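You operate a simulated robot arm through the tools that you are given. There is no shell and no other tool. Be economical: measure what you need, move in short steps, check, and stop when the job is done.

The job below is to be done with a simulated robot arm. You get a single attempt, and the scene is never put back.

## Task
Tighten screws one and two of the blue bracket at 3, each with its own driver.
Fine: red driver for one, blue driver for two, one run a screw, both back in their holders; leave three and four; fingers off the turning socket.

It is judged by the outcome, as a careful person would: the job done as asked, and still so three seconds after it is handed in. It fails if anything else is knocked over, pushed out of place, dropped, spilled or broken.

## Robot
A 6-joint arm with a two-finger parallel gripper, fixed in place. Base frame: the origin is at the foot of the arm, x ahead of it, y to its left, z up. Lengths are in cm, angles in rad, forces in N, time in s.
Its first joint turns from -1.152 to 1.152 rad. Payload 2.1 kg.
Tool frame: the origin (TCP) lies between the finger pads and is the grasp point; the fingertips stand 3 cm ahead of it; z points along the fingers, y is the line along which they close. The gripper opens to 9.4 cm. The fingers are 2.8 cm wide and 1 cm thick; the gripper's body (5 by 9.6 cm) begins 5.5 cm behind the TCP.
Orientation is that of the tool frame in the base frame, as [roll, pitch, yaw] about the fixed x, y, z axes, in that order (R = Rz(yaw) Ry(pitch) Rx(roll)). With the fingers straight down and closing along the base's y, the tool's x points along the base's -x, its y along +y and its z along -z.

## Interface
- The arm moves only by the tool send_rows. Its argument "series" is a list of rows, each a list of 3 entries, a list of its own where there are three numbers: the shift along the base's x, y, z in units of 30 mm (1.0 is 30 mm), then the turn, a rotation vector about the base's x, y, z in units of 4 degrees (1.0 is 4 degrees), then the finger opening in cm, from 0 to 9.4. In form: [[[x, y, z], [wx, wy, wz], jaw], ...]. A call has 1 to 8 rows; each row shifts and turns the commanded pose from where the row before left it. A call with a number of a shift or a turn outside -1 to 1 is refused whole. Each row takes 0.2 s and may step no farther than 5 cm and 0.15 rad from the row before; otherwise, or with a gripper value out of range, the whole call is refused. Where a pose cannot be reached the arm comes as near as it can. A force on the tool above 70 N (or 10 N above the force at the start of the call, whichever is more), or a blocked arm, ends the call early, and 0.2 s more pass. The fingers move at their own pace (about 7.2 cm/s each) and stop on an object; they squeeze with about 31 N. The grip force told is the motor's: it shows also when the fingers shut on nothing. Time passes only in rows, and 0.2 s behind the last, so rows that do not move let the fingers close. The reply holds the time, the measured pose of the TCP, the force on the tool along the base axes, the opening and the grip force, in the units named above and with some noise, and new pictures: "views" is both (left out), scene, wrist or none.
- Cameras (640 x 400 px; columns grow to the right, rows downward): "scene" is fixed at [4.28, -36.32, 48.64]; the picture's right is [0.87, -0.49, 0.00], its down [-0.27, -0.48, -0.83] and it looks along [0.41, 0.72, -0.56] (base axes); focal length 310 px, centre (320, 200). "wrist" rides on the gripper at [-3.7, 0, -5.8] in the tool frame; the picture's right is [0.00, -1.00, 0.00], its down [0.97, 0.00, -0.24] and it looks along [0.24, 0.00, 0.97] (tool axes); focal length 218 px, centre (320, 200).
- locate(camera, pixels): for up to 12 pixels [column, row] of the newest picture of that camera ("zoom" is the newest enlarged one), the place [x, y, z] in the base frame of the surface seen there, good to about 0.3 cm. The clock stands still meanwhile.
- zoom(camera, box): a new picture of the part [left, top, right, bottom] of that camera's present view, enlarged. The clock stands still meanwhile.
- hand_in(): hands the job in; it is judged then, once.

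Work in short steps. Measure before you move; look again where a grasp or a placing could have gone wrong, and mend it. You have 80 turns and 120 pictures in all, those below and enlarged ones among them. Open the gripper and draw the arm clear of the work before you hand the job in, unless the task says otherwise; then end with one line.

The tools are called after ">>>" as name(argument=value, ...) on one line, values as JSON. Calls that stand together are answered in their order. send_rows: Moves the arm, as the interface text tells. Its arguments: {"type":"object","properties":{"series":{"type":"array"},"views":{"type":"string","enum":["both","scene","wrist","none"]}},"required":["series"]} The other tools are called the same way: locate (camera, pixels) gives the place of the surface under pixels of a picture; zoom (camera, box) takes an enlarged picture of a part of a camera's view; hand_in () hands the job in.

At the start:

```text
t: 0.0
tool_pos: [28.95, -0.03, 16.97]
tcp_rot: [3.141, 0.621, 3.14]
ft_force: [1.1, 0.3, 0.0]
gripper_width: 9.41
finger_force: 0.1
```

scene: 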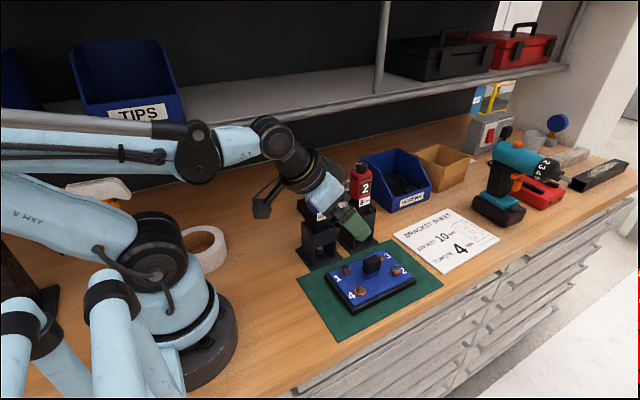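
wrist: 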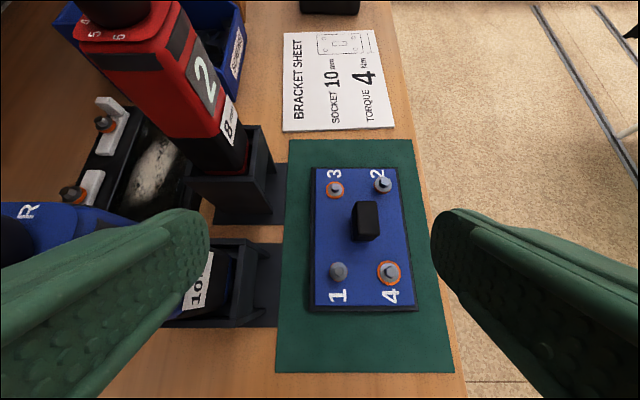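

I'll look closer at the drivers, bracket and sheet before moving.

>>> zoom(camera="wrist", box=[60, 0, 300, 340])

>>> zoom(camera="scene", box=[240, 140, 500, 340])

>>> zoom(camera="wrist", box=[280, 20, 440, 320])

```text
1.18 times, centred on (180, 170) of wrist
```

zoom: 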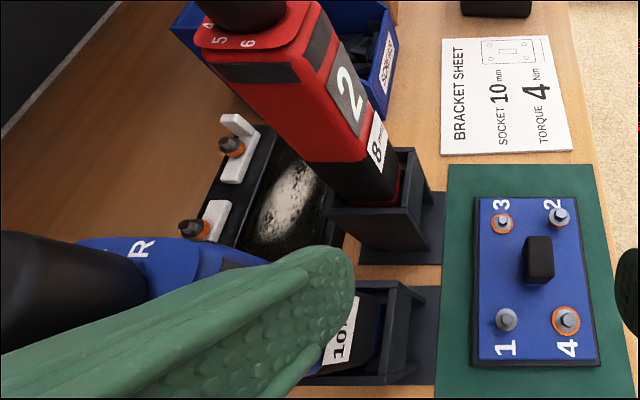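

```text
2.00 times, centred on (370, 240) of scene
```

zoom: 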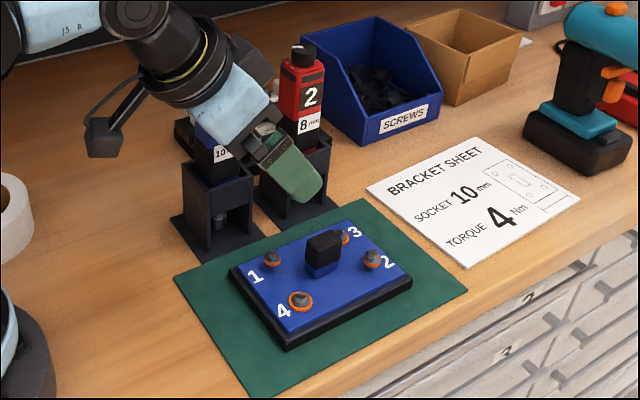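

```text
1.33 times, centred on (360, 170) of wrist
```

zoom: 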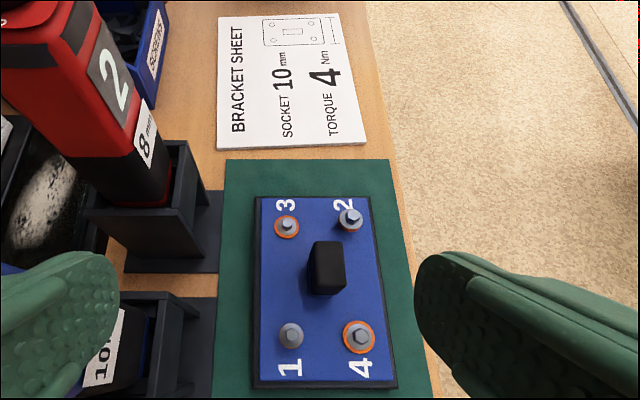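

Red driver reads "2", 8 mm; blue reads "10 mm". I'll measure the key points: driver bodies, screws, holders.

>>> locate(camera="wrist", pixels=[[338, 268], [382, 182], [335, 188], [389, 270], [365, 208], [205, 75], [185, 35], [225, 120], [262, 140], [205, 265], [240, 250], [120, 8]])

>>> locate(camera="scene", pixels=[[360, 165], [362, 175], [364, 187], [362, 203], [320, 216], [318, 225], [322, 250], [346, 270], [399, 269], [361, 290], [372, 262], [350, 178]])

```text
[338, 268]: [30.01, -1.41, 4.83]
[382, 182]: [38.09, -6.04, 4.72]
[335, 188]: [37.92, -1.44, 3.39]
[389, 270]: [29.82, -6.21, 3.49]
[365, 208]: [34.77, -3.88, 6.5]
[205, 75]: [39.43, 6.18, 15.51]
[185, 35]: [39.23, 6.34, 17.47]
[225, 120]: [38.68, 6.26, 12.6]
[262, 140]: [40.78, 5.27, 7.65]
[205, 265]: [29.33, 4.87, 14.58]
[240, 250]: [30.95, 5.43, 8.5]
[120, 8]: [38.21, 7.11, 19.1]
```

```text
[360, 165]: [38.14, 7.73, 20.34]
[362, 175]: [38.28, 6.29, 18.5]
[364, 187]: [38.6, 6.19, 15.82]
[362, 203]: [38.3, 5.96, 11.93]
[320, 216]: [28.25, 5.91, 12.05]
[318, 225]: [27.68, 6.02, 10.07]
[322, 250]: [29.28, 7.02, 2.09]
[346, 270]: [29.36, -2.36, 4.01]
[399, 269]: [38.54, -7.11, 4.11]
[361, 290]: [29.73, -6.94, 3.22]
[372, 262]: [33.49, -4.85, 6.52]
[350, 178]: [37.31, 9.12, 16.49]
```

I back the arm up and away to see both drivers fully.

>>> send_rows(series=[[[-0.5, -0.3, 1], [0, 0, 0], 9.4], [[-0.5, -0.3, 1], [0, 0, 0], 9.4], [[-0.5, 0, 1], [0, 0, 0], 9.4], [[-0.5, 0, 1], [0, 0, 0], 9.4]])

```text
t: 1.0
tool_pos: [24.84, -2.11, 29.44]
tcp_rot: [3.14, 0.618, 3.142]
ft_force: [0.0, 0.6, 0.7]
gripper_width: 9.38
finger_force: 0.0
out of reach, approached as far as the arm can: row 2, 3, 4
```

scene: 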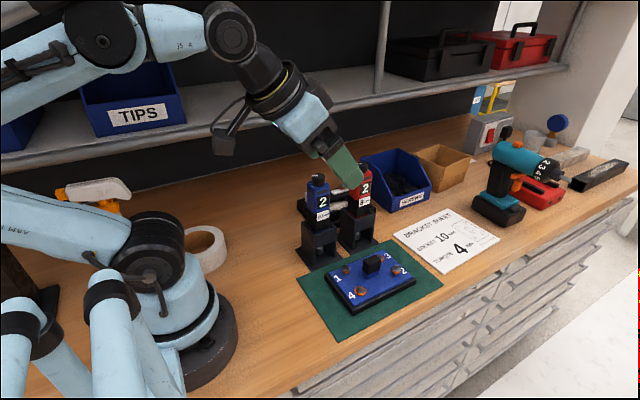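
wrist: 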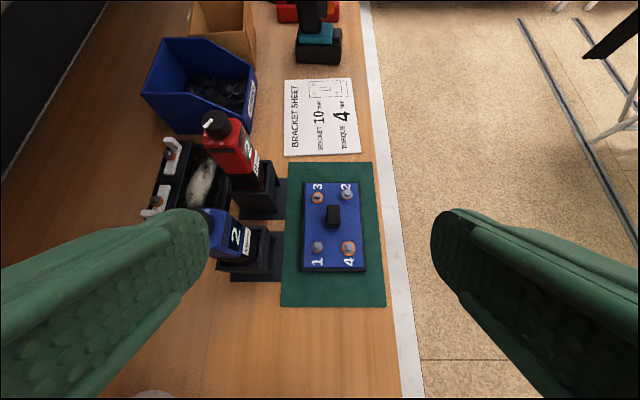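

Both drivers now show in full; both read "2" on the body. I zoom in on them and on the rack behind (rest with orange pieces).

>>> zoom(camera="wrist", box=[135, 100, 295, 290])

>>> zoom(camera="scene", box=[290, 160, 410, 260])

>>> zoom(camera="scene", box=[300, 240, 440, 330])

```text
2.11 times, centred on (215, 195) of wrist
```

zoom: 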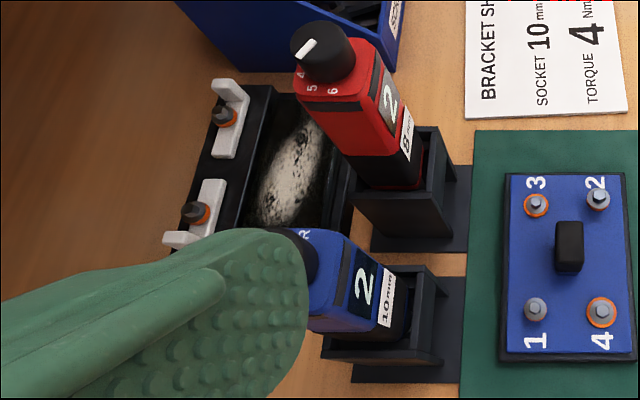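

```text
4.00 times, centred on (350, 210) of scene
```

zoom: 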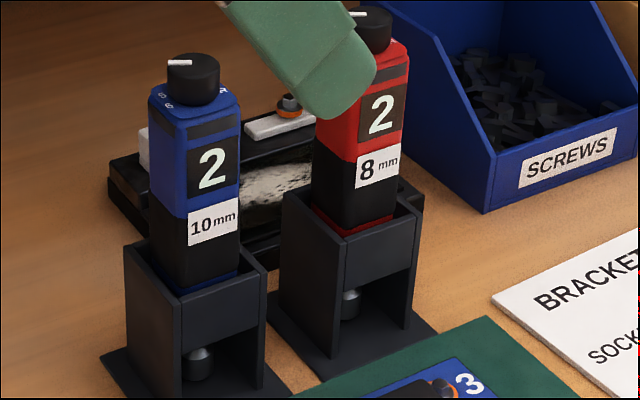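

```text
4.44 times, centred on (370, 285) of scene
```

zoom: 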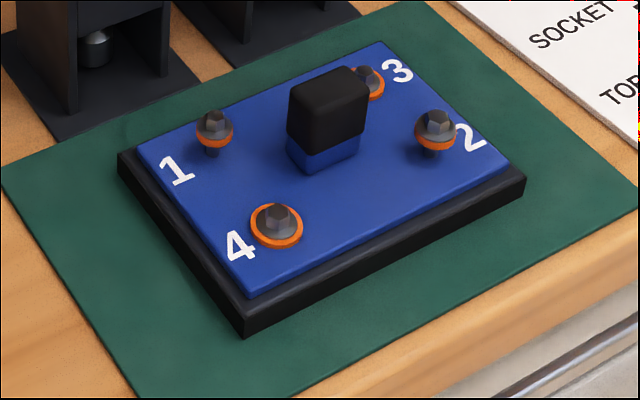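

Both windows read 2, with a knob with a white pointer on top and numbers around it. Screws 1 and 2 stand proud. I turn the tool to point straight down and move over the drivers to read the dials from above.

>>> send_rows(series=[[[0.33, 0.3, 0], [0, 1, 0], 9.4], [[0.33, 0.3, 0], [0, 1, 0], 9.4], [[0.33, 0.3, 0], [0, 1, 0], 9.4], [[0.33, 0.3, 0], [0, 1, 0], 9.4], [[0.33, 0.3, 0], [0, 1, 0], 9.4], [[0.33, 0.3, 0], [0, 1, 0], 9.4], [[0.33, 0.5, 0], [0, 1, 0], 9.4], [[0.33, 0.5, 0], [0, 1, 0], 9.4]])

```text
t: 2.8
tool_pos: [32.74, 6.43, 29.25]
tcp_rot: [3.14, 0.061, 3.14]
ft_force: [0.1, 0.2, 0.0]
gripper_width: 9.36
finger_force: 0.0
```

scene: 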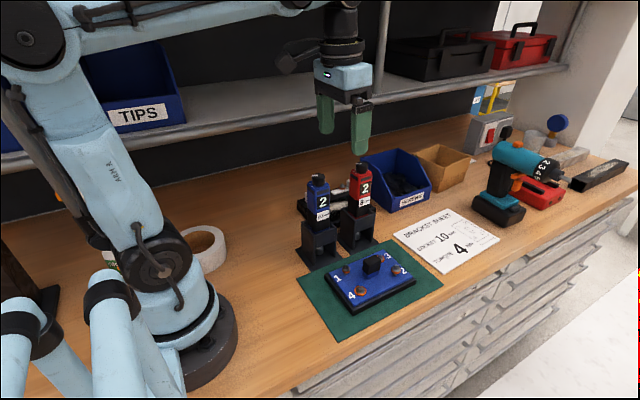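
wrist: 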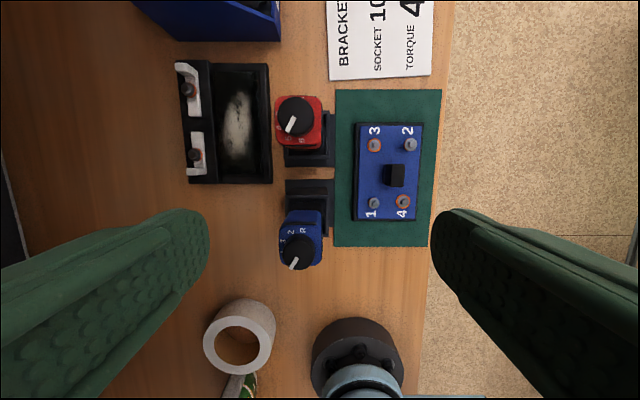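

Good overhead view: red knob (296,113), blue knob (297,253). Zooming on both.

>>> zoom(camera="wrist", box=[264, 85, 344, 135])

>>> zoom(camera="wrist", box=[264, 200, 364, 275])

>>> locate(camera="wrist", pixels=[[294, 110], [298, 252], [302, 225], [308, 140], [303, 175], [310, 185], [374, 202], [410, 143], [393, 174], [375, 144], [402, 201], [300, 380]])

```text
8.00 times, centred on (304, 110) of wrist
```

zoom: 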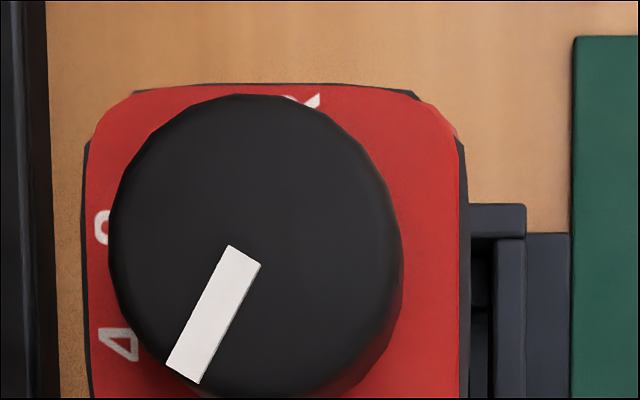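

```text
5.33 times, centred on (314, 238) of wrist
```

zoom: 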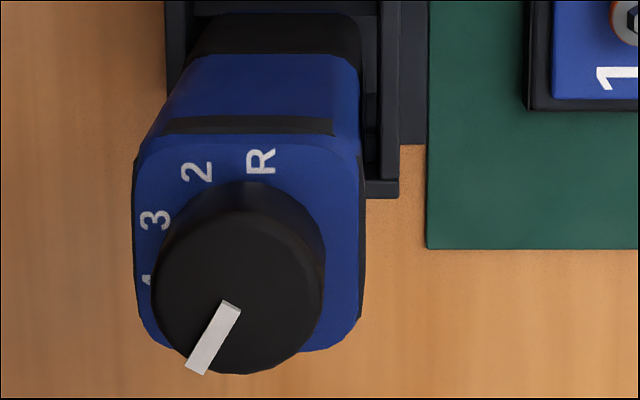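

```text
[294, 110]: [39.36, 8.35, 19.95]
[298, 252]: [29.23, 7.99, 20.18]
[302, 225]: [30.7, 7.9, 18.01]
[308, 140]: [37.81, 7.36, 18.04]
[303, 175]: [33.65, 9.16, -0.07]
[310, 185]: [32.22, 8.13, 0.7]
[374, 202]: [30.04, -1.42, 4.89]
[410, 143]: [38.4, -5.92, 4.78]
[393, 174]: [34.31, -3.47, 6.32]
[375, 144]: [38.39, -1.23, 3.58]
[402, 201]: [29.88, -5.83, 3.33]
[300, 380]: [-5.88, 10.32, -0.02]
```

Dial marks run R,2,3,4,5,6 (left-going) and the pointers look near 5 while the windows show 2, so I'll turn and watch. First precise knob centres.

>>> locate(camera="zoom", pixels=[[165, 290], [312, 290], [238, 362], [238, 230], [240, 295], [140, 250], [355, 250], [320, 140]])

>>> locate(camera="wrist", pixels=[[280, 114], [311, 114], [296, 99], [296, 130], [296, 114], [318, 115], [277, 115]])

```text
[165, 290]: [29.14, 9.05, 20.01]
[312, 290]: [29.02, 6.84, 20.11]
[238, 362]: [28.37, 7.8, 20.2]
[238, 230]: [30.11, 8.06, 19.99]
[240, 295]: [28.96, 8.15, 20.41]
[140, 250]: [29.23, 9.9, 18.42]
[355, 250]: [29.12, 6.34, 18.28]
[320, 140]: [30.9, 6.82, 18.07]
```

```text
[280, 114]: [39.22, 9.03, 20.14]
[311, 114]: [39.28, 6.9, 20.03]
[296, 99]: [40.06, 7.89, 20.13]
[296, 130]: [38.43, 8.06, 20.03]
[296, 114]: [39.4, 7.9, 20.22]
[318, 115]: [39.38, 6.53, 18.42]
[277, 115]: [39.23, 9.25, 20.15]
```

Blue knob centre ≈ (29.15, 8.0), red ≈ (39.25, 8.0), top 20.1, face 18.2. Moving to above the blue knob.

>>> send_rows(series=[[[-0.6, 0.26, 0], [0, 0.875, 0], 5], [[-0.6, 0.26, -0.6], [0, 0, 0], 5], [[0, 0, -0.9], [0, 0, 0], 5], [[0, 0, 0], [0, 0, 0], 5]])

```text
t: 3.8
tool_pos: [29.18, 7.9, 24.86]
tcp_rot: [3.142, 0.002, -3.14]
ft_force: [0.5, 0.1, -0.3]
gripper_width: 5.0
finger_force: 0.0
```

scene: 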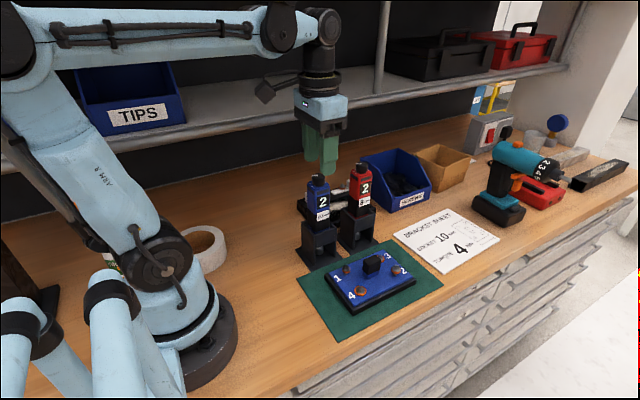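
wrist: 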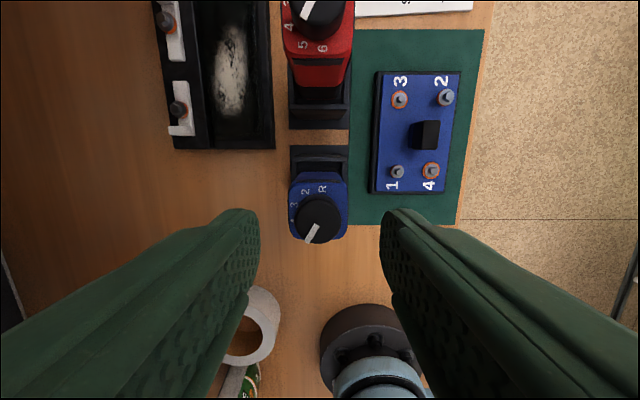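

Aligned with the blue knob. I descend to z≈21.4 (tips just above the face) and close.

>>> send_rows(series=[[[0, 0, -0.57], [0, 0, 0], 5], [[0, 0.03, -0.57], [0, 0, 0], 5], [[0, 0, 0], [0, 0, 0], 2.0], [[0, 0, 0], [0, 0, 0], 2.0], [[0, 0, 0], [0, 0, 0], 2.0]])

```text
t: 5.0
tool_pos: [29.02, 7.97, 21.45]
tcp_rot: [-3.141, 0.003, -3.141]
ft_force: [0.2, 0.2, 0.3]
gripper_width: 2.38
finger_force: 30.9
```

scene: 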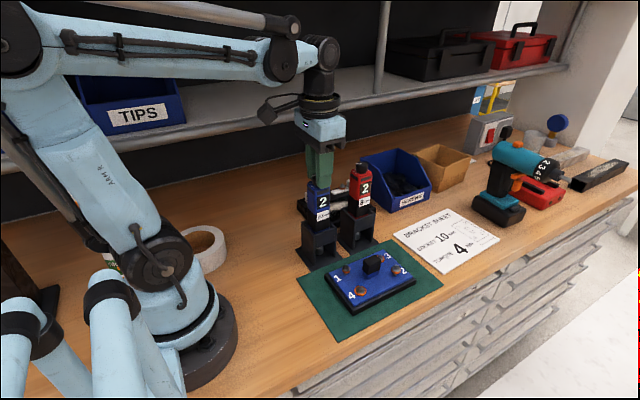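
wrist: 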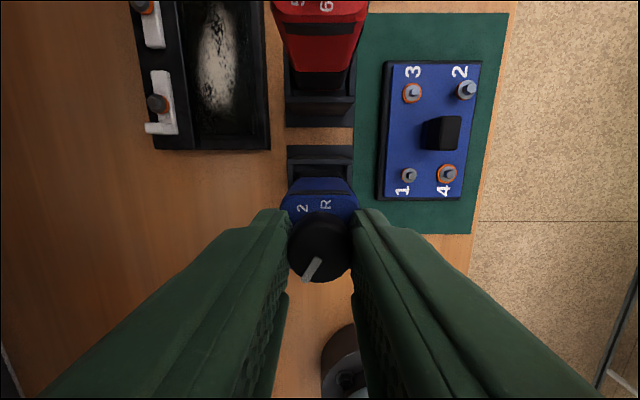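

Gripped at 2.38 cm. I turn clockwise (seen from above) by 32° and watch pointer and window.

>>> send_rows(series=[[[0, 0, 0], [0, 0, -1], 2], [[0, 0, 0], [0, 0, -1], 2], [[0, 0, 0], [0, 0, -1], 2], [[0, 0, 0], [0, 0, -1], 2], [[0, 0, 0], [0, 0, -1], 2], [[0, 0, 0], [0, 0, -1], 2], [[0, 0, 0], [0, 0, -1], 2], [[0, 0, 0], [0, 0, -1], 2]], views="wrist")

>>> zoom(camera="scene", box=[290, 150, 410, 225])

```text
t: 6.8
tool_pos: [29.23, 7.9, 21.51]
tcp_rot: [-3.14, 0.0, 2.58]
ft_force: [-1.6, -1.8, -2.0]
gripper_width: 2.38
finger_force: 30.7
```

wrist: 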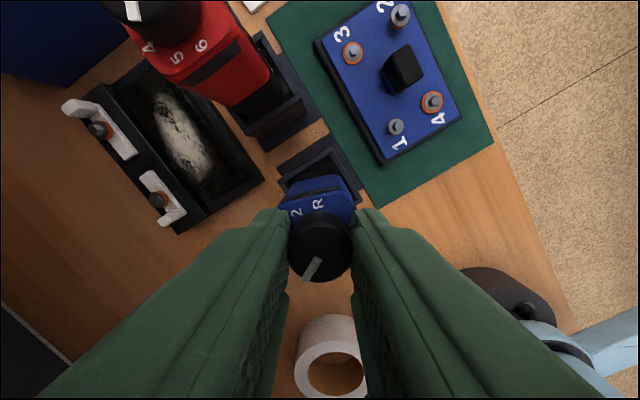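

```text
5.33 times, centred on (350, 188) of scene
```

zoom: 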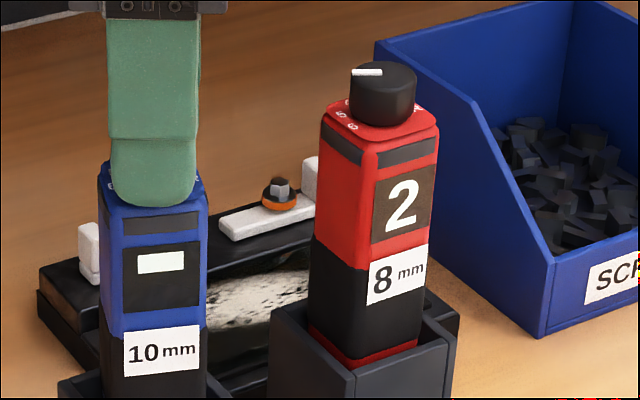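

The window now shows a blank/bar, and the body may have twisted in its holder a little. Checking closely.

>>> zoom(camera="wrist", box=[250, 120, 410, 290])

>>> zoom(camera="scene", box=[280, 180, 380, 270])

```text
2.35 times, centred on (330, 205) of wrist
```

zoom: 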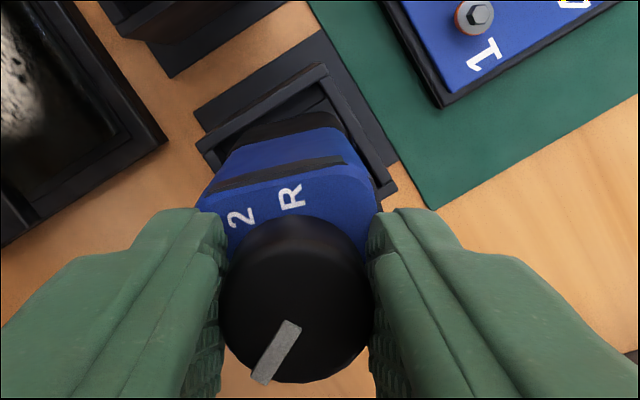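

```text
4.44 times, centred on (330, 225) of scene
```

zoom: 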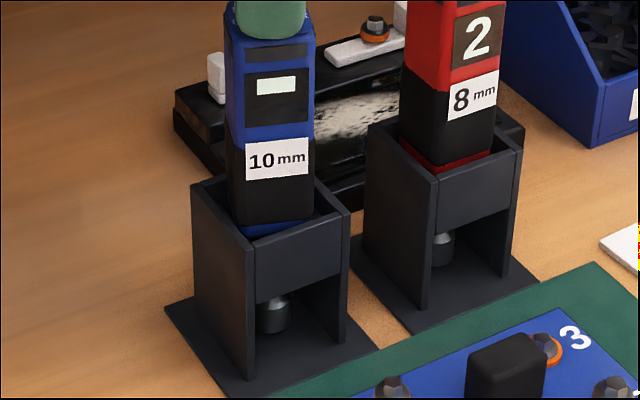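

The body has twisted against the holder's clearance; the window is live (bar = between marks). I continue clockwise a bit and read the window.

>>> send_rows(series=[[[0, 0, 0], [0, 0, -1], 2], [[0, 0, 0], [0, 0, -1], 2], [[0, 0, 0], [0, 0, -1], 2], [[0, 0, 0], [0, 0, -1], 2], [[0, 0, 0], [0, 0, -1], 2]], views="wrist")

>>> zoom(camera="scene", box=[280, 170, 380, 260])

```text
t: 8.0
tool_pos: [29.13, 8.08, 21.54]
tcp_rot: [-3.141, 0.003, 2.232]
ft_force: [1.1, -0.9, -1.6]
gripper_width: 2.39
finger_force: 31.4
```

wrist: 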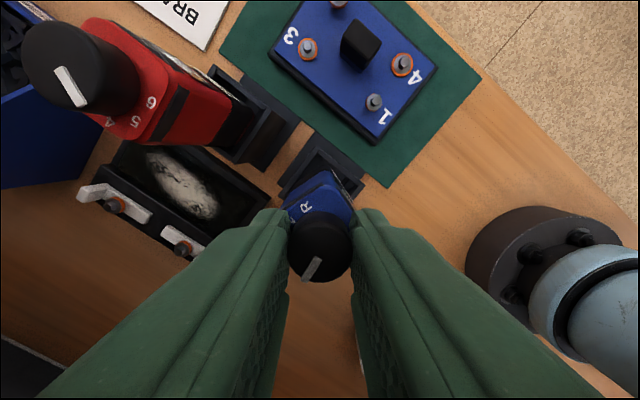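

```text
4.44 times, centred on (330, 215) of scene
```

zoom: 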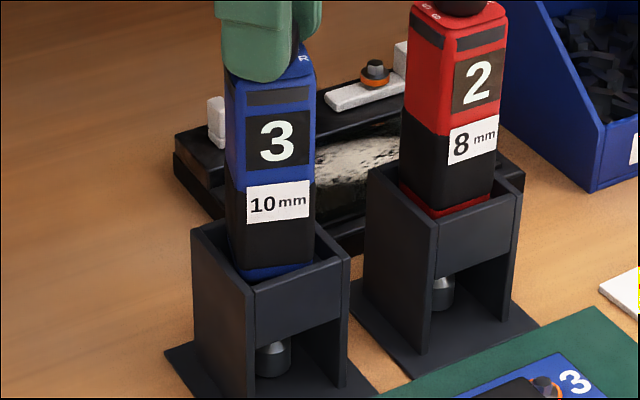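

The window now reads 3. I release, rise and look at the dial from above to compare pointer and marks.

>>> send_rows(series=[[[0, 0, 0], [0, 0, 0], 5], [[0, 0, 0.3], [0, 0, 0], 5], [[0, 0, 1], [0, 0, 1], 5], [[0.4, 0, 1], [0, 0, 1], 5], [[0.5, 0, 0.5], [0, 0, 1], 5], [[0, 0, 0], [0, 0, 1], 7], [[0, 0, 0], [0, 0, 1], 9], [[0, 0, 0], [0, 0, 1], 9]], views="wrist")

>>> zoom(camera="wrist", box=[240, 150, 400, 300])

>>> zoom(camera="scene", box=[290, 160, 390, 260])

```text
t: 9.8
tool_pos: [31.71, 8.02, 29.96]
tcp_rot: [3.141, 0.003, 2.654]
ft_force: [0.2, 0.2, 0.1]
gripper_width: 9.0
finger_force: 0.0
```

wrist: 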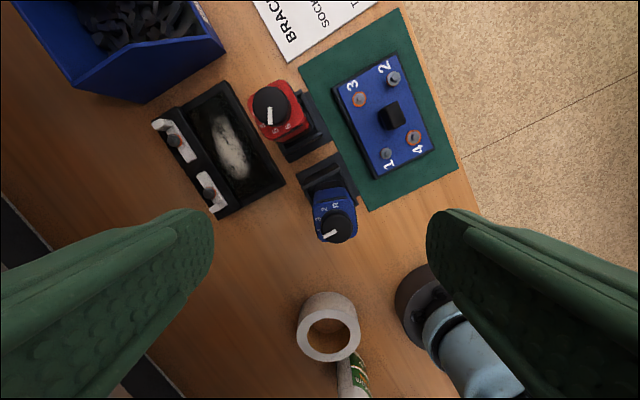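

```text
2.67 times, centred on (320, 225) of wrist
```

zoom: 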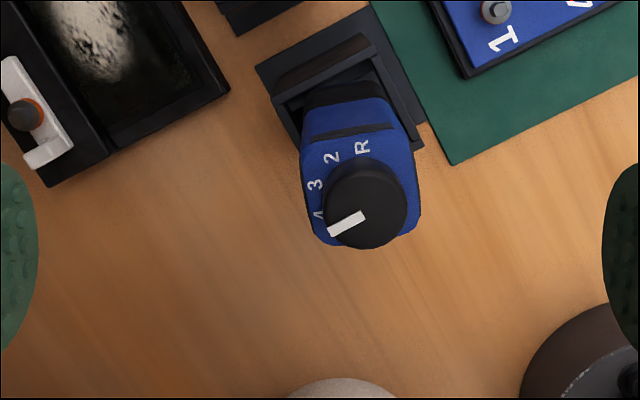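

```text
4.00 times, centred on (340, 210) of scene
```

zoom: 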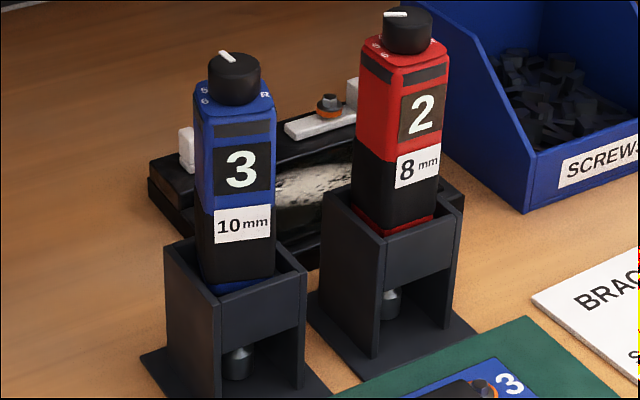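

The pointer's ring marks don't agree with the window, but the window is the live readout and shows 3 steadily. Now the same for the red driver: move above its knob with yaw restored.

>>> send_rows(series=[[[0.5, 0, 0], [0, 0, 1], 9], [[0.5, 0, 0], [0, 0, 1], 7], [[0.5, 0, 0], [0, 0, 1], 5], [[0.5, 0, -0.2], [0, 0, 1], 5], [[0.51, 0, -0.5], [0, 0, 1], 5], [[0, 0, -0.5], [0, 0, 1], 5], [[0, 0, -0.5], [0, 0, 0.98], 5], [[0, 0, 0], [0, 0, 0], 5]], views="wrist")

```text
t: 11.6
tool_pos: [39.36, 7.98, 24.78]
tcp_rot: [3.142, 0.001, 3.141]
ft_force: [-0.6, 0.9, 0.2]
gripper_width: 5.01
finger_force: 0.0
```

wrist: 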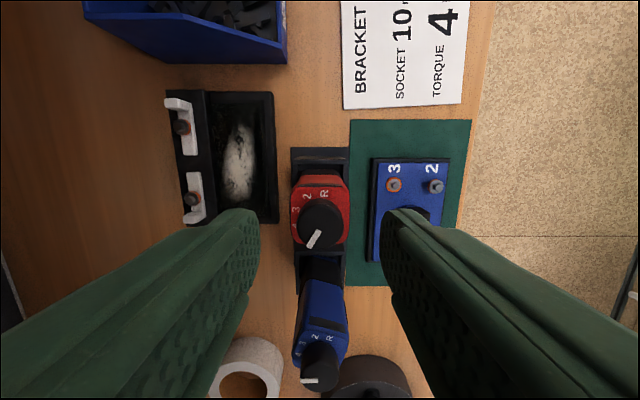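

Aligned over the red knob. Descend, grip, start turning clockwise.

>>> send_rows(series=[[[0, 0, -0.56], [0, 0, 0], 5], [[-0.02, 0, -0.56], [0, 0, 0], 5], [[0, 0, 0], [0, 0, 0], 2.0], [[0, 0, 0], [0, 0, 0], 2.0], [[0, 0, 0], [0, 0, 0], 2.0], [[0, 0, 0], [0, 0, -1], 2], [[0, 0, 0], [0, 0, -1], 2], [[0, 0, 0], [0, 0, -1], 2]], views="none")

>>> send_rows(series=[[[0, 0, 0], [0, 0, -1], 2], [[0, 0, 0], [0, 0, -1], 2], [[0, 0, 0], [0, 0, -1], 2], [[0, 0, 0], [0, 0, -1], 2], [[0, 0, 0], [0, 0, -1], 2], [[0, 0, 0], [0, 0, -1], 2], [[0, 0, 0], [0, 0, -1], 2], [[0, 0, 0], [0, 0, -1], 2]], views="wrist")

>>> zoom(camera="scene", box=[290, 150, 410, 250])

```text
t: 13.4
tool_pos: [39.4, 7.95, 21.44]
tcp_rot: [-3.141, 0.002, 2.928]
ft_force: [1.1, 1.4, -0.9]
gripper_width: 2.39
finger_force: 31.6
```

```text
t: 15.2
tool_pos: [39.35, 7.99, 21.45]
tcp_rot: [3.141, 0.002, 2.371]
ft_force: [3.4, -6.6, 0.4]
gripper_width: 2.38
finger_force: 31.1
```

wrist: 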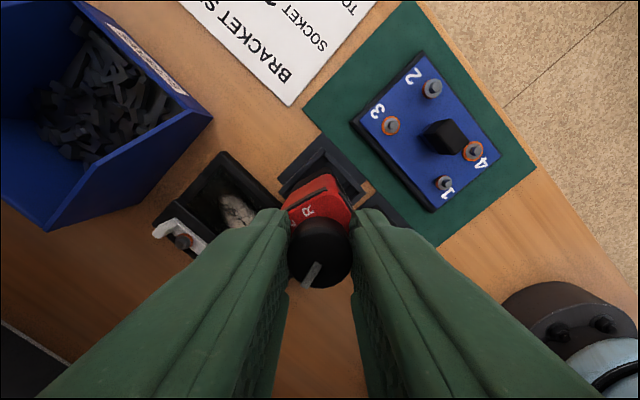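

```text
4.00 times, centred on (350, 200) of scene
```

zoom: 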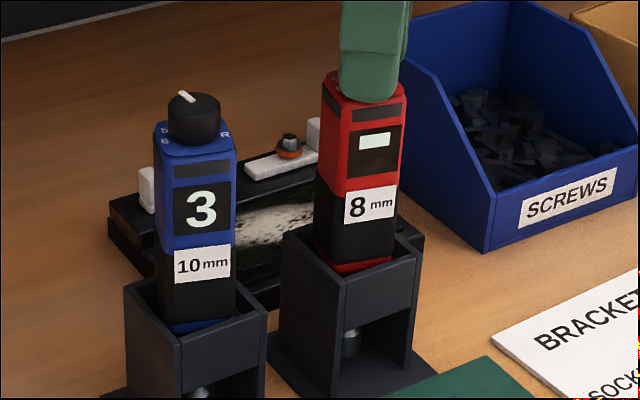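

Red window shows the in-between bar after 44°. Two more rows, as with the blue.

>>> send_rows(series=[[[0, 0, 0], [0, 0, -1], 2], [[0, 0, 0], [0, 0, -1], 2], [[0, 0, 0], [0, 0, 0], 2]], views="none")

>>> zoom(camera="scene", box=[290, 150, 410, 250])

```text
t: 16.0
tool_pos: [39.37, 8.11, 21.46]
tcp_rot: [-3.141, 0.004, 2.232]
ft_force: [3.3, -4.6, 0.3]
gripper_width: 2.4
finger_force: 30.6
```

```text
4.00 times, centred on (350, 200) of scene
```

zoom: 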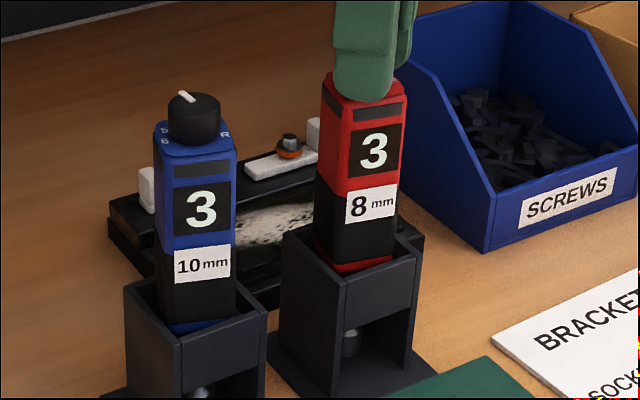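

Red reads 3 too. Release, rise and restore yaw in place above the red driver.

>>> send_rows(series=[[[0, 0, 0], [0, 0, 0], 5], [[0, 0, 0.3], [0, 0, 0], 5], [[0, 0, 0.9], [0, 0, 1], 6], [[0, 0, 0], [0, 0, 1], 6.5], [[0, 0, 0], [0, 0, 1], 6.5], [[0, 0, 0], [0, 0, 1], 6.5], [[0, 0, 0], [0, 0, 1], 6.5], [[0, 0, 0], [0, 0, 1], 6.5]], views="none")

>>> send_rows(series=[[[0, 0, 0], [0, 0, 1], 6.5], [[0, 0, 0], [0, 0, 1], 6.5], [[0, 0, 0], [0, 0, 1], 6.5], [[0, 0, 0], [0, 0, 1], 6.5], [[0, 0, 0], [0, 0, 1], 6.5], [[0, 0, 0], [0, 0, 1], 6.5], [[0, 0, 0], [0, 0, 1], 6.5], [[0, 0, 0], [0, 0, 0], 6.5]])

>>> zoom(camera="scene", box=[290, 150, 410, 270])

```text
t: 17.8
tool_pos: [39.43, 7.99, 25.03]
tcp_rot: [-3.141, 0.001, 2.654]
ft_force: [-0.5, 0.4, -0.1]
gripper_width: 6.48
finger_force: 0.0
```

```text
t: 19.6
tool_pos: [39.48, 7.88, 25.03]
tcp_rot: [3.141, 0.001, 3.14]
ft_force: [0.5, 0.5, -0.3]
gripper_width: 6.48
finger_force: 0.0
```

scene: 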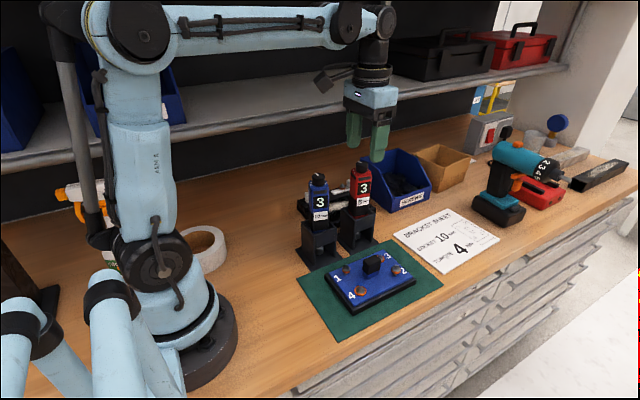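
wrist: 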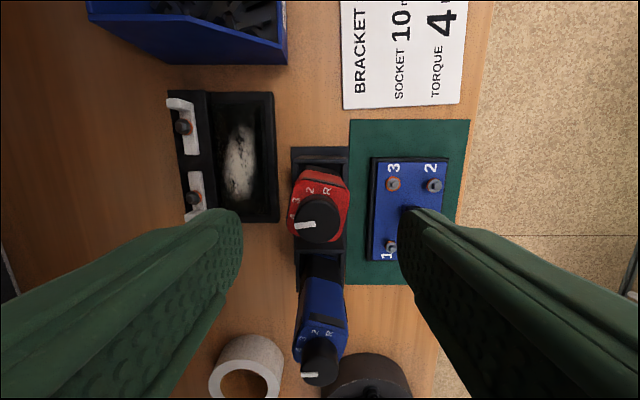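

```text
3.33 times, centred on (350, 210) of scene
```

zoom: 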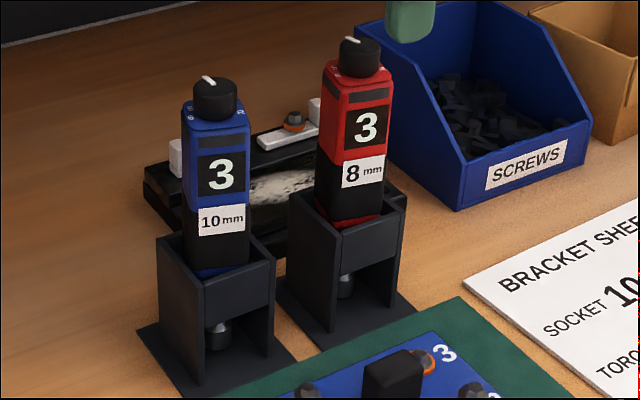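

Both windows read 3. I measure the socket bottom, body bottom and holder top before picking up red.

>>> locate(camera="zoom", pixels=[[347, 280], [346, 296], [219, 328], [219, 345], [347, 222], [345, 232], [345, 215], [215, 272], [365, 200], [290, 200], [345, 245], [222, 318]])

>>> locate(camera="scene", pixels=[[346, 270], [346, 266], [347, 274], [399, 265], [399, 270], [400, 275], [335, 285], [412, 274]])

```text
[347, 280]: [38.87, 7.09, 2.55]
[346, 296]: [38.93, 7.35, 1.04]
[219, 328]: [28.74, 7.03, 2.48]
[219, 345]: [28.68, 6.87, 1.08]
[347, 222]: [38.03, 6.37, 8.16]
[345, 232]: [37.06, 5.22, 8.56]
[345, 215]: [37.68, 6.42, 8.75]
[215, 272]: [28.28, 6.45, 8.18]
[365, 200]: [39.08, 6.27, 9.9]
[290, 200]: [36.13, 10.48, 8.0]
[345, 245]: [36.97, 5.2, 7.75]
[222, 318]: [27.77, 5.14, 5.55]
```

```text
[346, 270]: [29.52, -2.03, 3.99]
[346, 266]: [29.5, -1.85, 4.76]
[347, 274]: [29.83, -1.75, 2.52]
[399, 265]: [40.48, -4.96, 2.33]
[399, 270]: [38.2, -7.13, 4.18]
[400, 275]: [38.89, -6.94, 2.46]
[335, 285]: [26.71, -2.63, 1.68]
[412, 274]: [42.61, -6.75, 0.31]
```

Table z=0, sockets' bottoms ≈1, holder top ≈8.8, screw heads ≈4.9. One more check of the red knob's centre and screw positions in the present wrist view.

>>> locate(camera="wrist", pixels=[[300, 219], [340, 219], [318, 198], [318, 240], [390, 246], [433, 185], [393, 183], [300, 375], [334, 375], [319, 350]])

>>> zoom(camera="wrist", box=[280, 150, 460, 265])

```text
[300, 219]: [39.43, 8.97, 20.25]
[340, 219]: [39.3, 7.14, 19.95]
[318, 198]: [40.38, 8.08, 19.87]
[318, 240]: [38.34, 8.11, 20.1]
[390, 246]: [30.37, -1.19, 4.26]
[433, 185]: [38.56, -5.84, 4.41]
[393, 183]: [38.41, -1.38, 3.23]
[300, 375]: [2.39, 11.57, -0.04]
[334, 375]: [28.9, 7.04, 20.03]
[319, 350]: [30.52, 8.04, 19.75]
```

```text
3.48 times, centred on (370, 208) of wrist
```

zoom: 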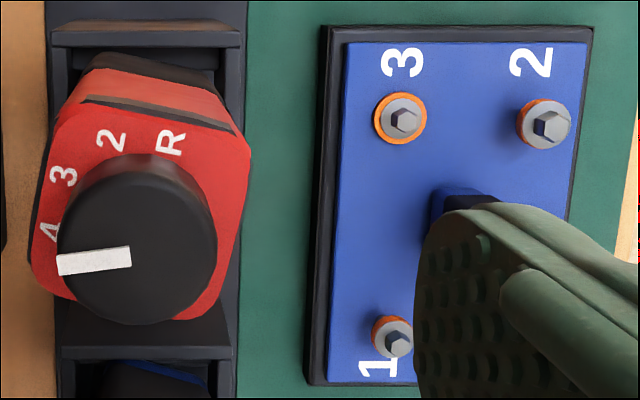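

Ready to pick up the red driver: descend to z≈16 with jaws at 6.5, then close on the body.

>>> send_rows(series=[[[-0.03, 0.05, -0.75], [0, 0, 0], 6.5], [[0, 0, -0.75], [0, 0, 0], 6.5], [[0, 0, -0.75], [0, 0, 0], 6.5], [[0, 0, -0.75], [0, 0, 0], 6.5], [[0, 0, 0], [0, 0, 0], 4.5], [[0, 0, 0], [0, 0, 0], 3], [[0, 0, 0], [0, 0, 0], 3], [[0, 0, 0], [0, 0, 0], 3]])

```text
t: 21.4
tool_pos: [39.13, 8.09, 15.95]
tcp_rot: [3.141, 0.0, 3.139]
ft_force: [0.5, -0.8, 0.4]
gripper_width: 4.28
finger_force: 30.9
```

scene: 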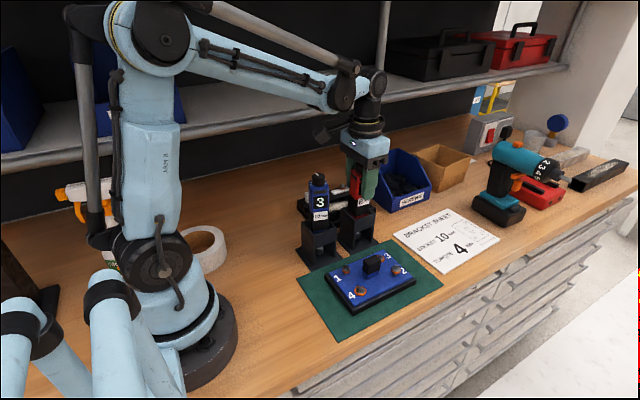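
wrist: 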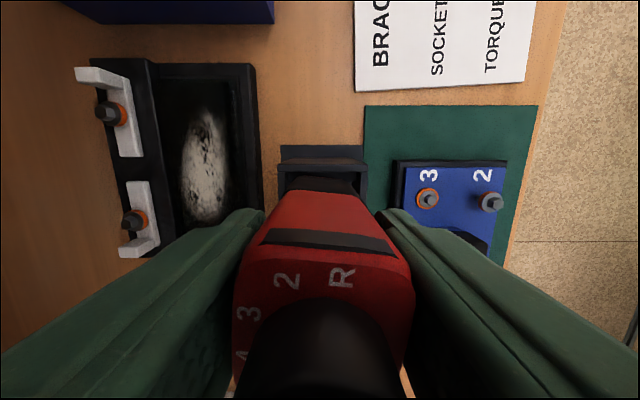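

Gap is 4.28 and the body's band is tilted ~10°, so the fingers hold it on corners. I open, turn the tool ~14° clockwise to match, and re-close.

>>> send_rows(series=[[[0, 0, 0], [0, 0, 0], 6.5], [[0.03, 0, 0], [0, 0, -1], 6.5], [[0.03, 0, 0], [0, 0, -1], 6.5], [[0, 0, 0], [0, 0, -1], 6.5], [[0, 0, 0], [0, 0, 0], 4.5], [[0, 0, 0], [0, 0, 0], 3], [[0, 0, 0], [0, 0, 0], 3], [[0, 0, 0], [0, 0, 0], 3]], views="wrist")

```text
t: 23.2
tool_pos: [39.43, 8.16, 15.98]
tcp_rot: [-3.141, 0.002, 2.931]
ft_force: [-0.6, -0.9, 2.4]
gripper_width: 4.24
finger_force: 31.3
```

wrist: 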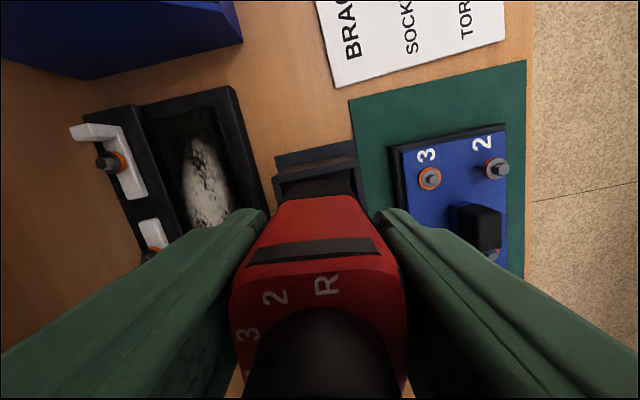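

>>> zoom(camera="wrist", box=[200, 130, 450, 400])

>>> zoom(camera="scene", box=[310, 140, 410, 250])

```text
1.48 times, centred on (325, 265) of wrist
```

zoom: 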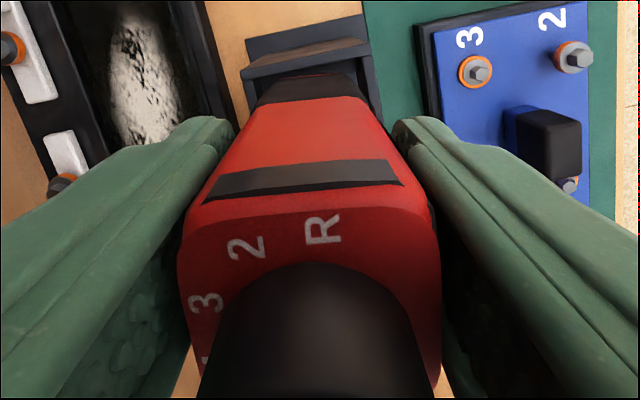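

```text
3.64 times, centred on (360, 195) of scene
```

zoom: 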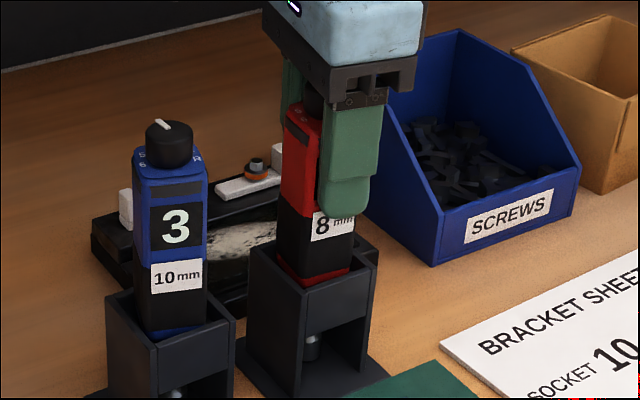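

Slight remaining tilt (~4°); one more quick re-close at -8° yaw to sit flat.

>>> send_rows(series=[[[0, 0, 0], [0, 0, 0], 6.5], [[-0.03, 0, 0], [0, 0, 1], 6.5], [[0, 0, 0], [0, 0, 0], 4.5], [[0, 0, 0], [0, 0, 0], 3], [[0, 0, 0], [0, 0, 0], 3], [[0, 0, 0], [0, 0, 0], 3]], views="wrist")

```text
t: 24.6
tool_pos: [39.25, 8.05, 16.14]
tcp_rot: [3.141, 0.003, 3.001]
ft_force: [-1.2, 0.2, 0.1]
gripper_width: 4.08
finger_force: 31.2
```

wrist: 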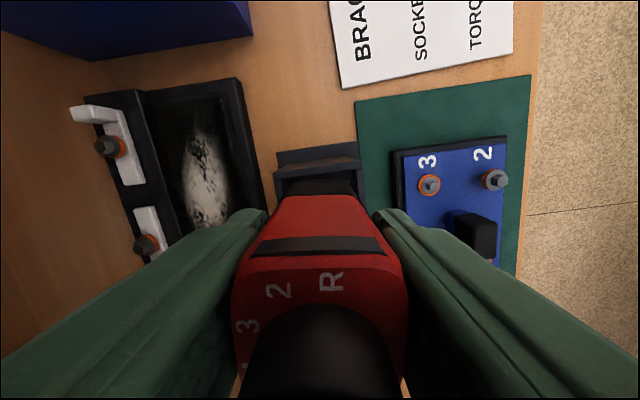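

Flat now (4.08, band level). Lift straight up, and square the yaw once clear.

>>> send_rows(series=[[[0, 0, 0.5], [0, 0, 0], 3], [[0, 0, 0.8], [0, 0, 0], 3], [[0, 0, 0.9], [0, 0, 0], 3], [[0, 0, 0.9], [0, 0, 0], 3], [[0, 0, 0.2], [0, 0, 1], 3], [[0, 0, 0], [0, 0, 1], 3]])

```text
t: 26.0
tool_pos: [39.34, 8.15, 26.03]
tcp_rot: [3.141, 0.001, 3.14]
ft_force: [-0.4, 0.5, -4.0]
gripper_width: 4.04
finger_force: 30.8
```

scene: 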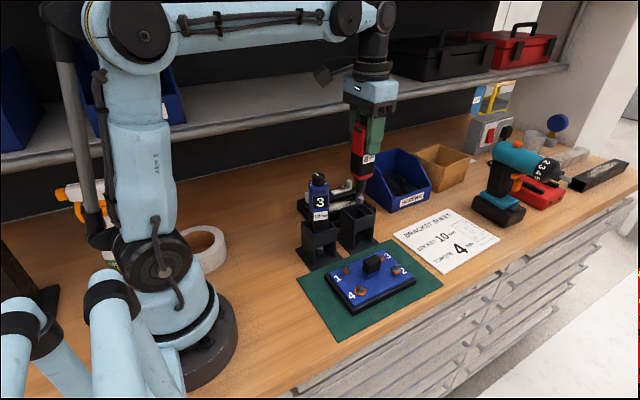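
wrist: 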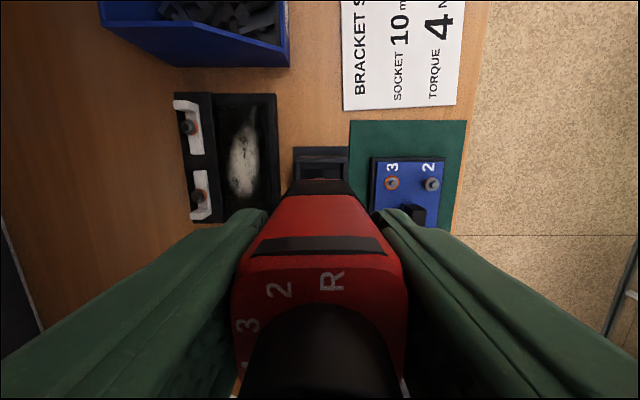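

Driver is lifted and hangs straight. I zoom on it to locate the socket relative to the TCP.

>>> zoom(camera="scene", box=[310, 110, 410, 230])

>>> locate(camera="scene", pixels=[[358, 205], [359, 195], [360, 183], [364, 165], [357, 200], [361, 200]])

```text
3.33 times, centred on (360, 170) of scene
```

zoom: 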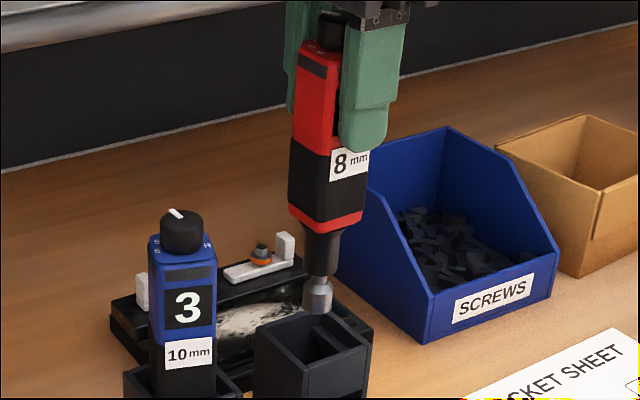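

```text
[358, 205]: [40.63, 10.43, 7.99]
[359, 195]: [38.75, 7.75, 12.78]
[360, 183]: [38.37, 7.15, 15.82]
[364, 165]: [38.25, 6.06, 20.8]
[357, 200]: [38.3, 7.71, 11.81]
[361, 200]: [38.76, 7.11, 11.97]
```

>>> locate(camera="zoom", pixels=[[308, 295], [318, 295], [329, 295], [317, 309], [312, 306], [323, 308], [318, 285], [321, 240]])

```text
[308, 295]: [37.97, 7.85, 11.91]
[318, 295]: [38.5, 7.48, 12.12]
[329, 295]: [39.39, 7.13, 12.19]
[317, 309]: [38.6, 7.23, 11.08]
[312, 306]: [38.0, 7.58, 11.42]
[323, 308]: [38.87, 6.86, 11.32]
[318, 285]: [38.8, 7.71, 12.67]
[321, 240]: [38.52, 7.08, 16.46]
```

Socket bottom is ≈15 cm below TCP, axis near TCP (maybe −0.2 in x). I carry it over −y first, then −x, to above screw 1 (30.1, −1.4).

>>> send_rows(series=[[[0, -0.8, 0], [0, 0, 0], 3], [[0, -0.8, 0], [0, 0, 0], 3], [[-0.3, -0.8, 0], [0, 0, 0], 3], [[-0.7, -0.78, 0], [0, 0, 0], 3], [[-0.7, 0, 0], [0, 0, 0], 3], [[-0.7, 0, 0], [0, 0, 0], 3], [[-0.6, 0, -0.6], [0, 0, 0], 3], [[0, 0, -0.7], [0, 0, 0], 3]])

>>> zoom(camera="scene", box=[300, 220, 420, 310])

```text
t: 27.8
tool_pos: [30.2, -1.45, 22.07]
tcp_rot: [-3.141, 0.001, 3.139]
ft_force: [-0.5, -0.3, -5.3]
gripper_width: 4.02
finger_force: 31.2
```

scene: 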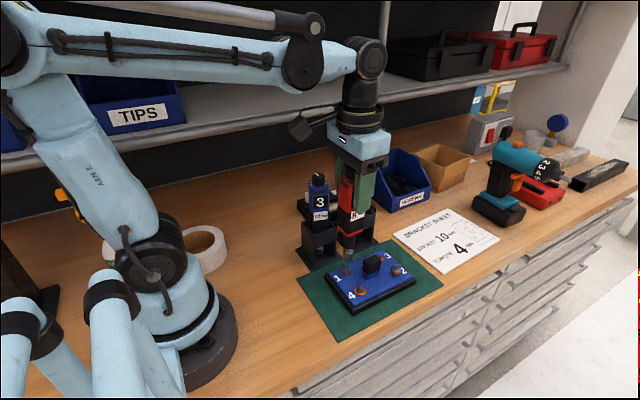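
wrist: 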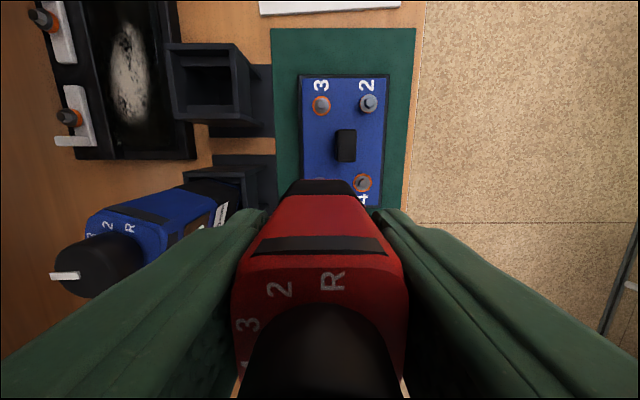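

```text
4.44 times, centred on (360, 265) of scene
```

zoom: 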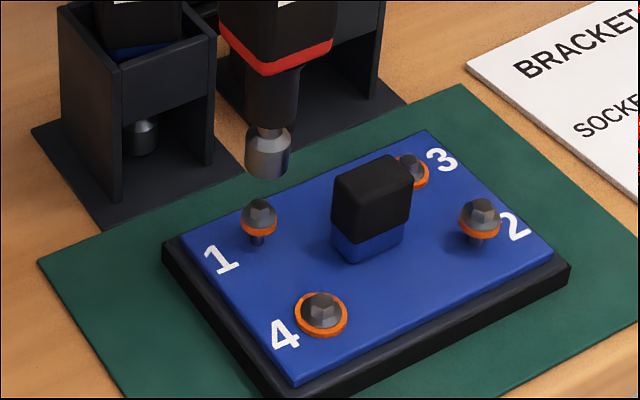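

Socket sits ~0.2 cm right of screw 1's axis in the picture. Correct by (−0.17, +0.07) and lower to just above the head.

>>> send_rows(series=[[[-0.06, 0.025, -0.2], [0, 0, 0], 3], [[0, 0, -0.25], [0, 0, 0], 3], [[0, 0, 0], [0, 0, 0], 3]], views="none")

>>> zoom(camera="scene", box=[316, 240, 380, 280])

```text
t: 28.6
tool_pos: [30.12, -1.31, 20.64]
tcp_rot: [3.142, 0.002, 3.14]
ft_force: [0.2, -0.1, -4.6]
gripper_width: 4.03
finger_force: 30.9
```

```text
10.00 times, centred on (348, 260) of scene
```

zoom: 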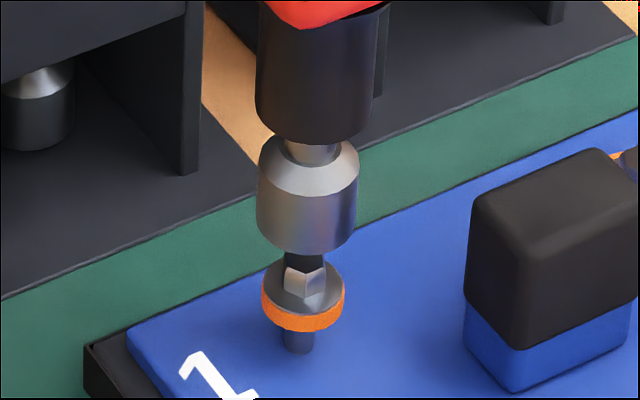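

Laterally aligned (socket 307 vs hex 304 px, as perspective predicts). Checking depth with locate.

>>> locate(camera="zoom", pixels=[[307, 240], [307, 225], [275, 225], [340, 225], [307, 300], [275, 292], [335, 290], [304, 322], [304, 275], [299, 345], [307, 250], [290, 275]])

```text
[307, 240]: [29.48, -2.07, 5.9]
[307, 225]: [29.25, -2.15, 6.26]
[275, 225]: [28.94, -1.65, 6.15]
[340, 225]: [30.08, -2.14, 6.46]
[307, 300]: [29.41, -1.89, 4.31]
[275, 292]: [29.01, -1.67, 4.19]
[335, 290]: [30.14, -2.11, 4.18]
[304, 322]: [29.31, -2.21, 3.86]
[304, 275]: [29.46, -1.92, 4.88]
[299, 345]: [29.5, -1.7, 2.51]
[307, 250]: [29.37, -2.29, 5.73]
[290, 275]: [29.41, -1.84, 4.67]
```

Depth suggests the screw is ~0.2 cm nearer the camera than the socket. Correct and lower slowly.

>>> send_rows(series=[[[-0.028, -0.05, 0], [0, 0, 0], 3], [[0, 0, -0.08], [0, 0, 0], 3], [[0, 0, -0.08], [0, 0, 0], 3], [[0, 0, 0], [0, 0, 0], 3]], views="none")

>>> zoom(camera="scene", box=[316, 240, 380, 280])

```text
t: 29.6
tool_pos: [30.02, -1.5, 20.1]
tcp_rot: [3.141, 0.003, 3.139]
ft_force: [-0.1, 0.8, -4.7]
gripper_width: 4.05
finger_force: 31.1
```

```text
10.00 times, centred on (348, 260) of scene
```

zoom: 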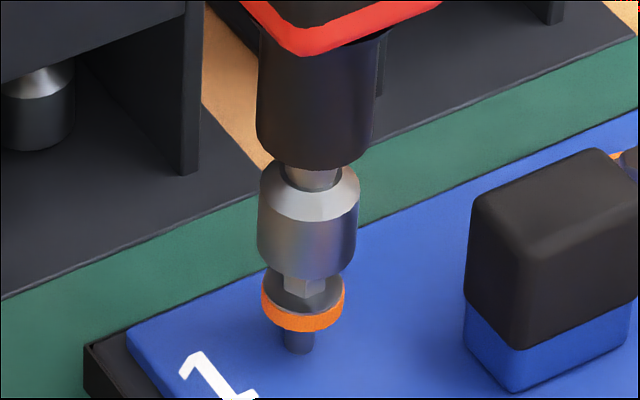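

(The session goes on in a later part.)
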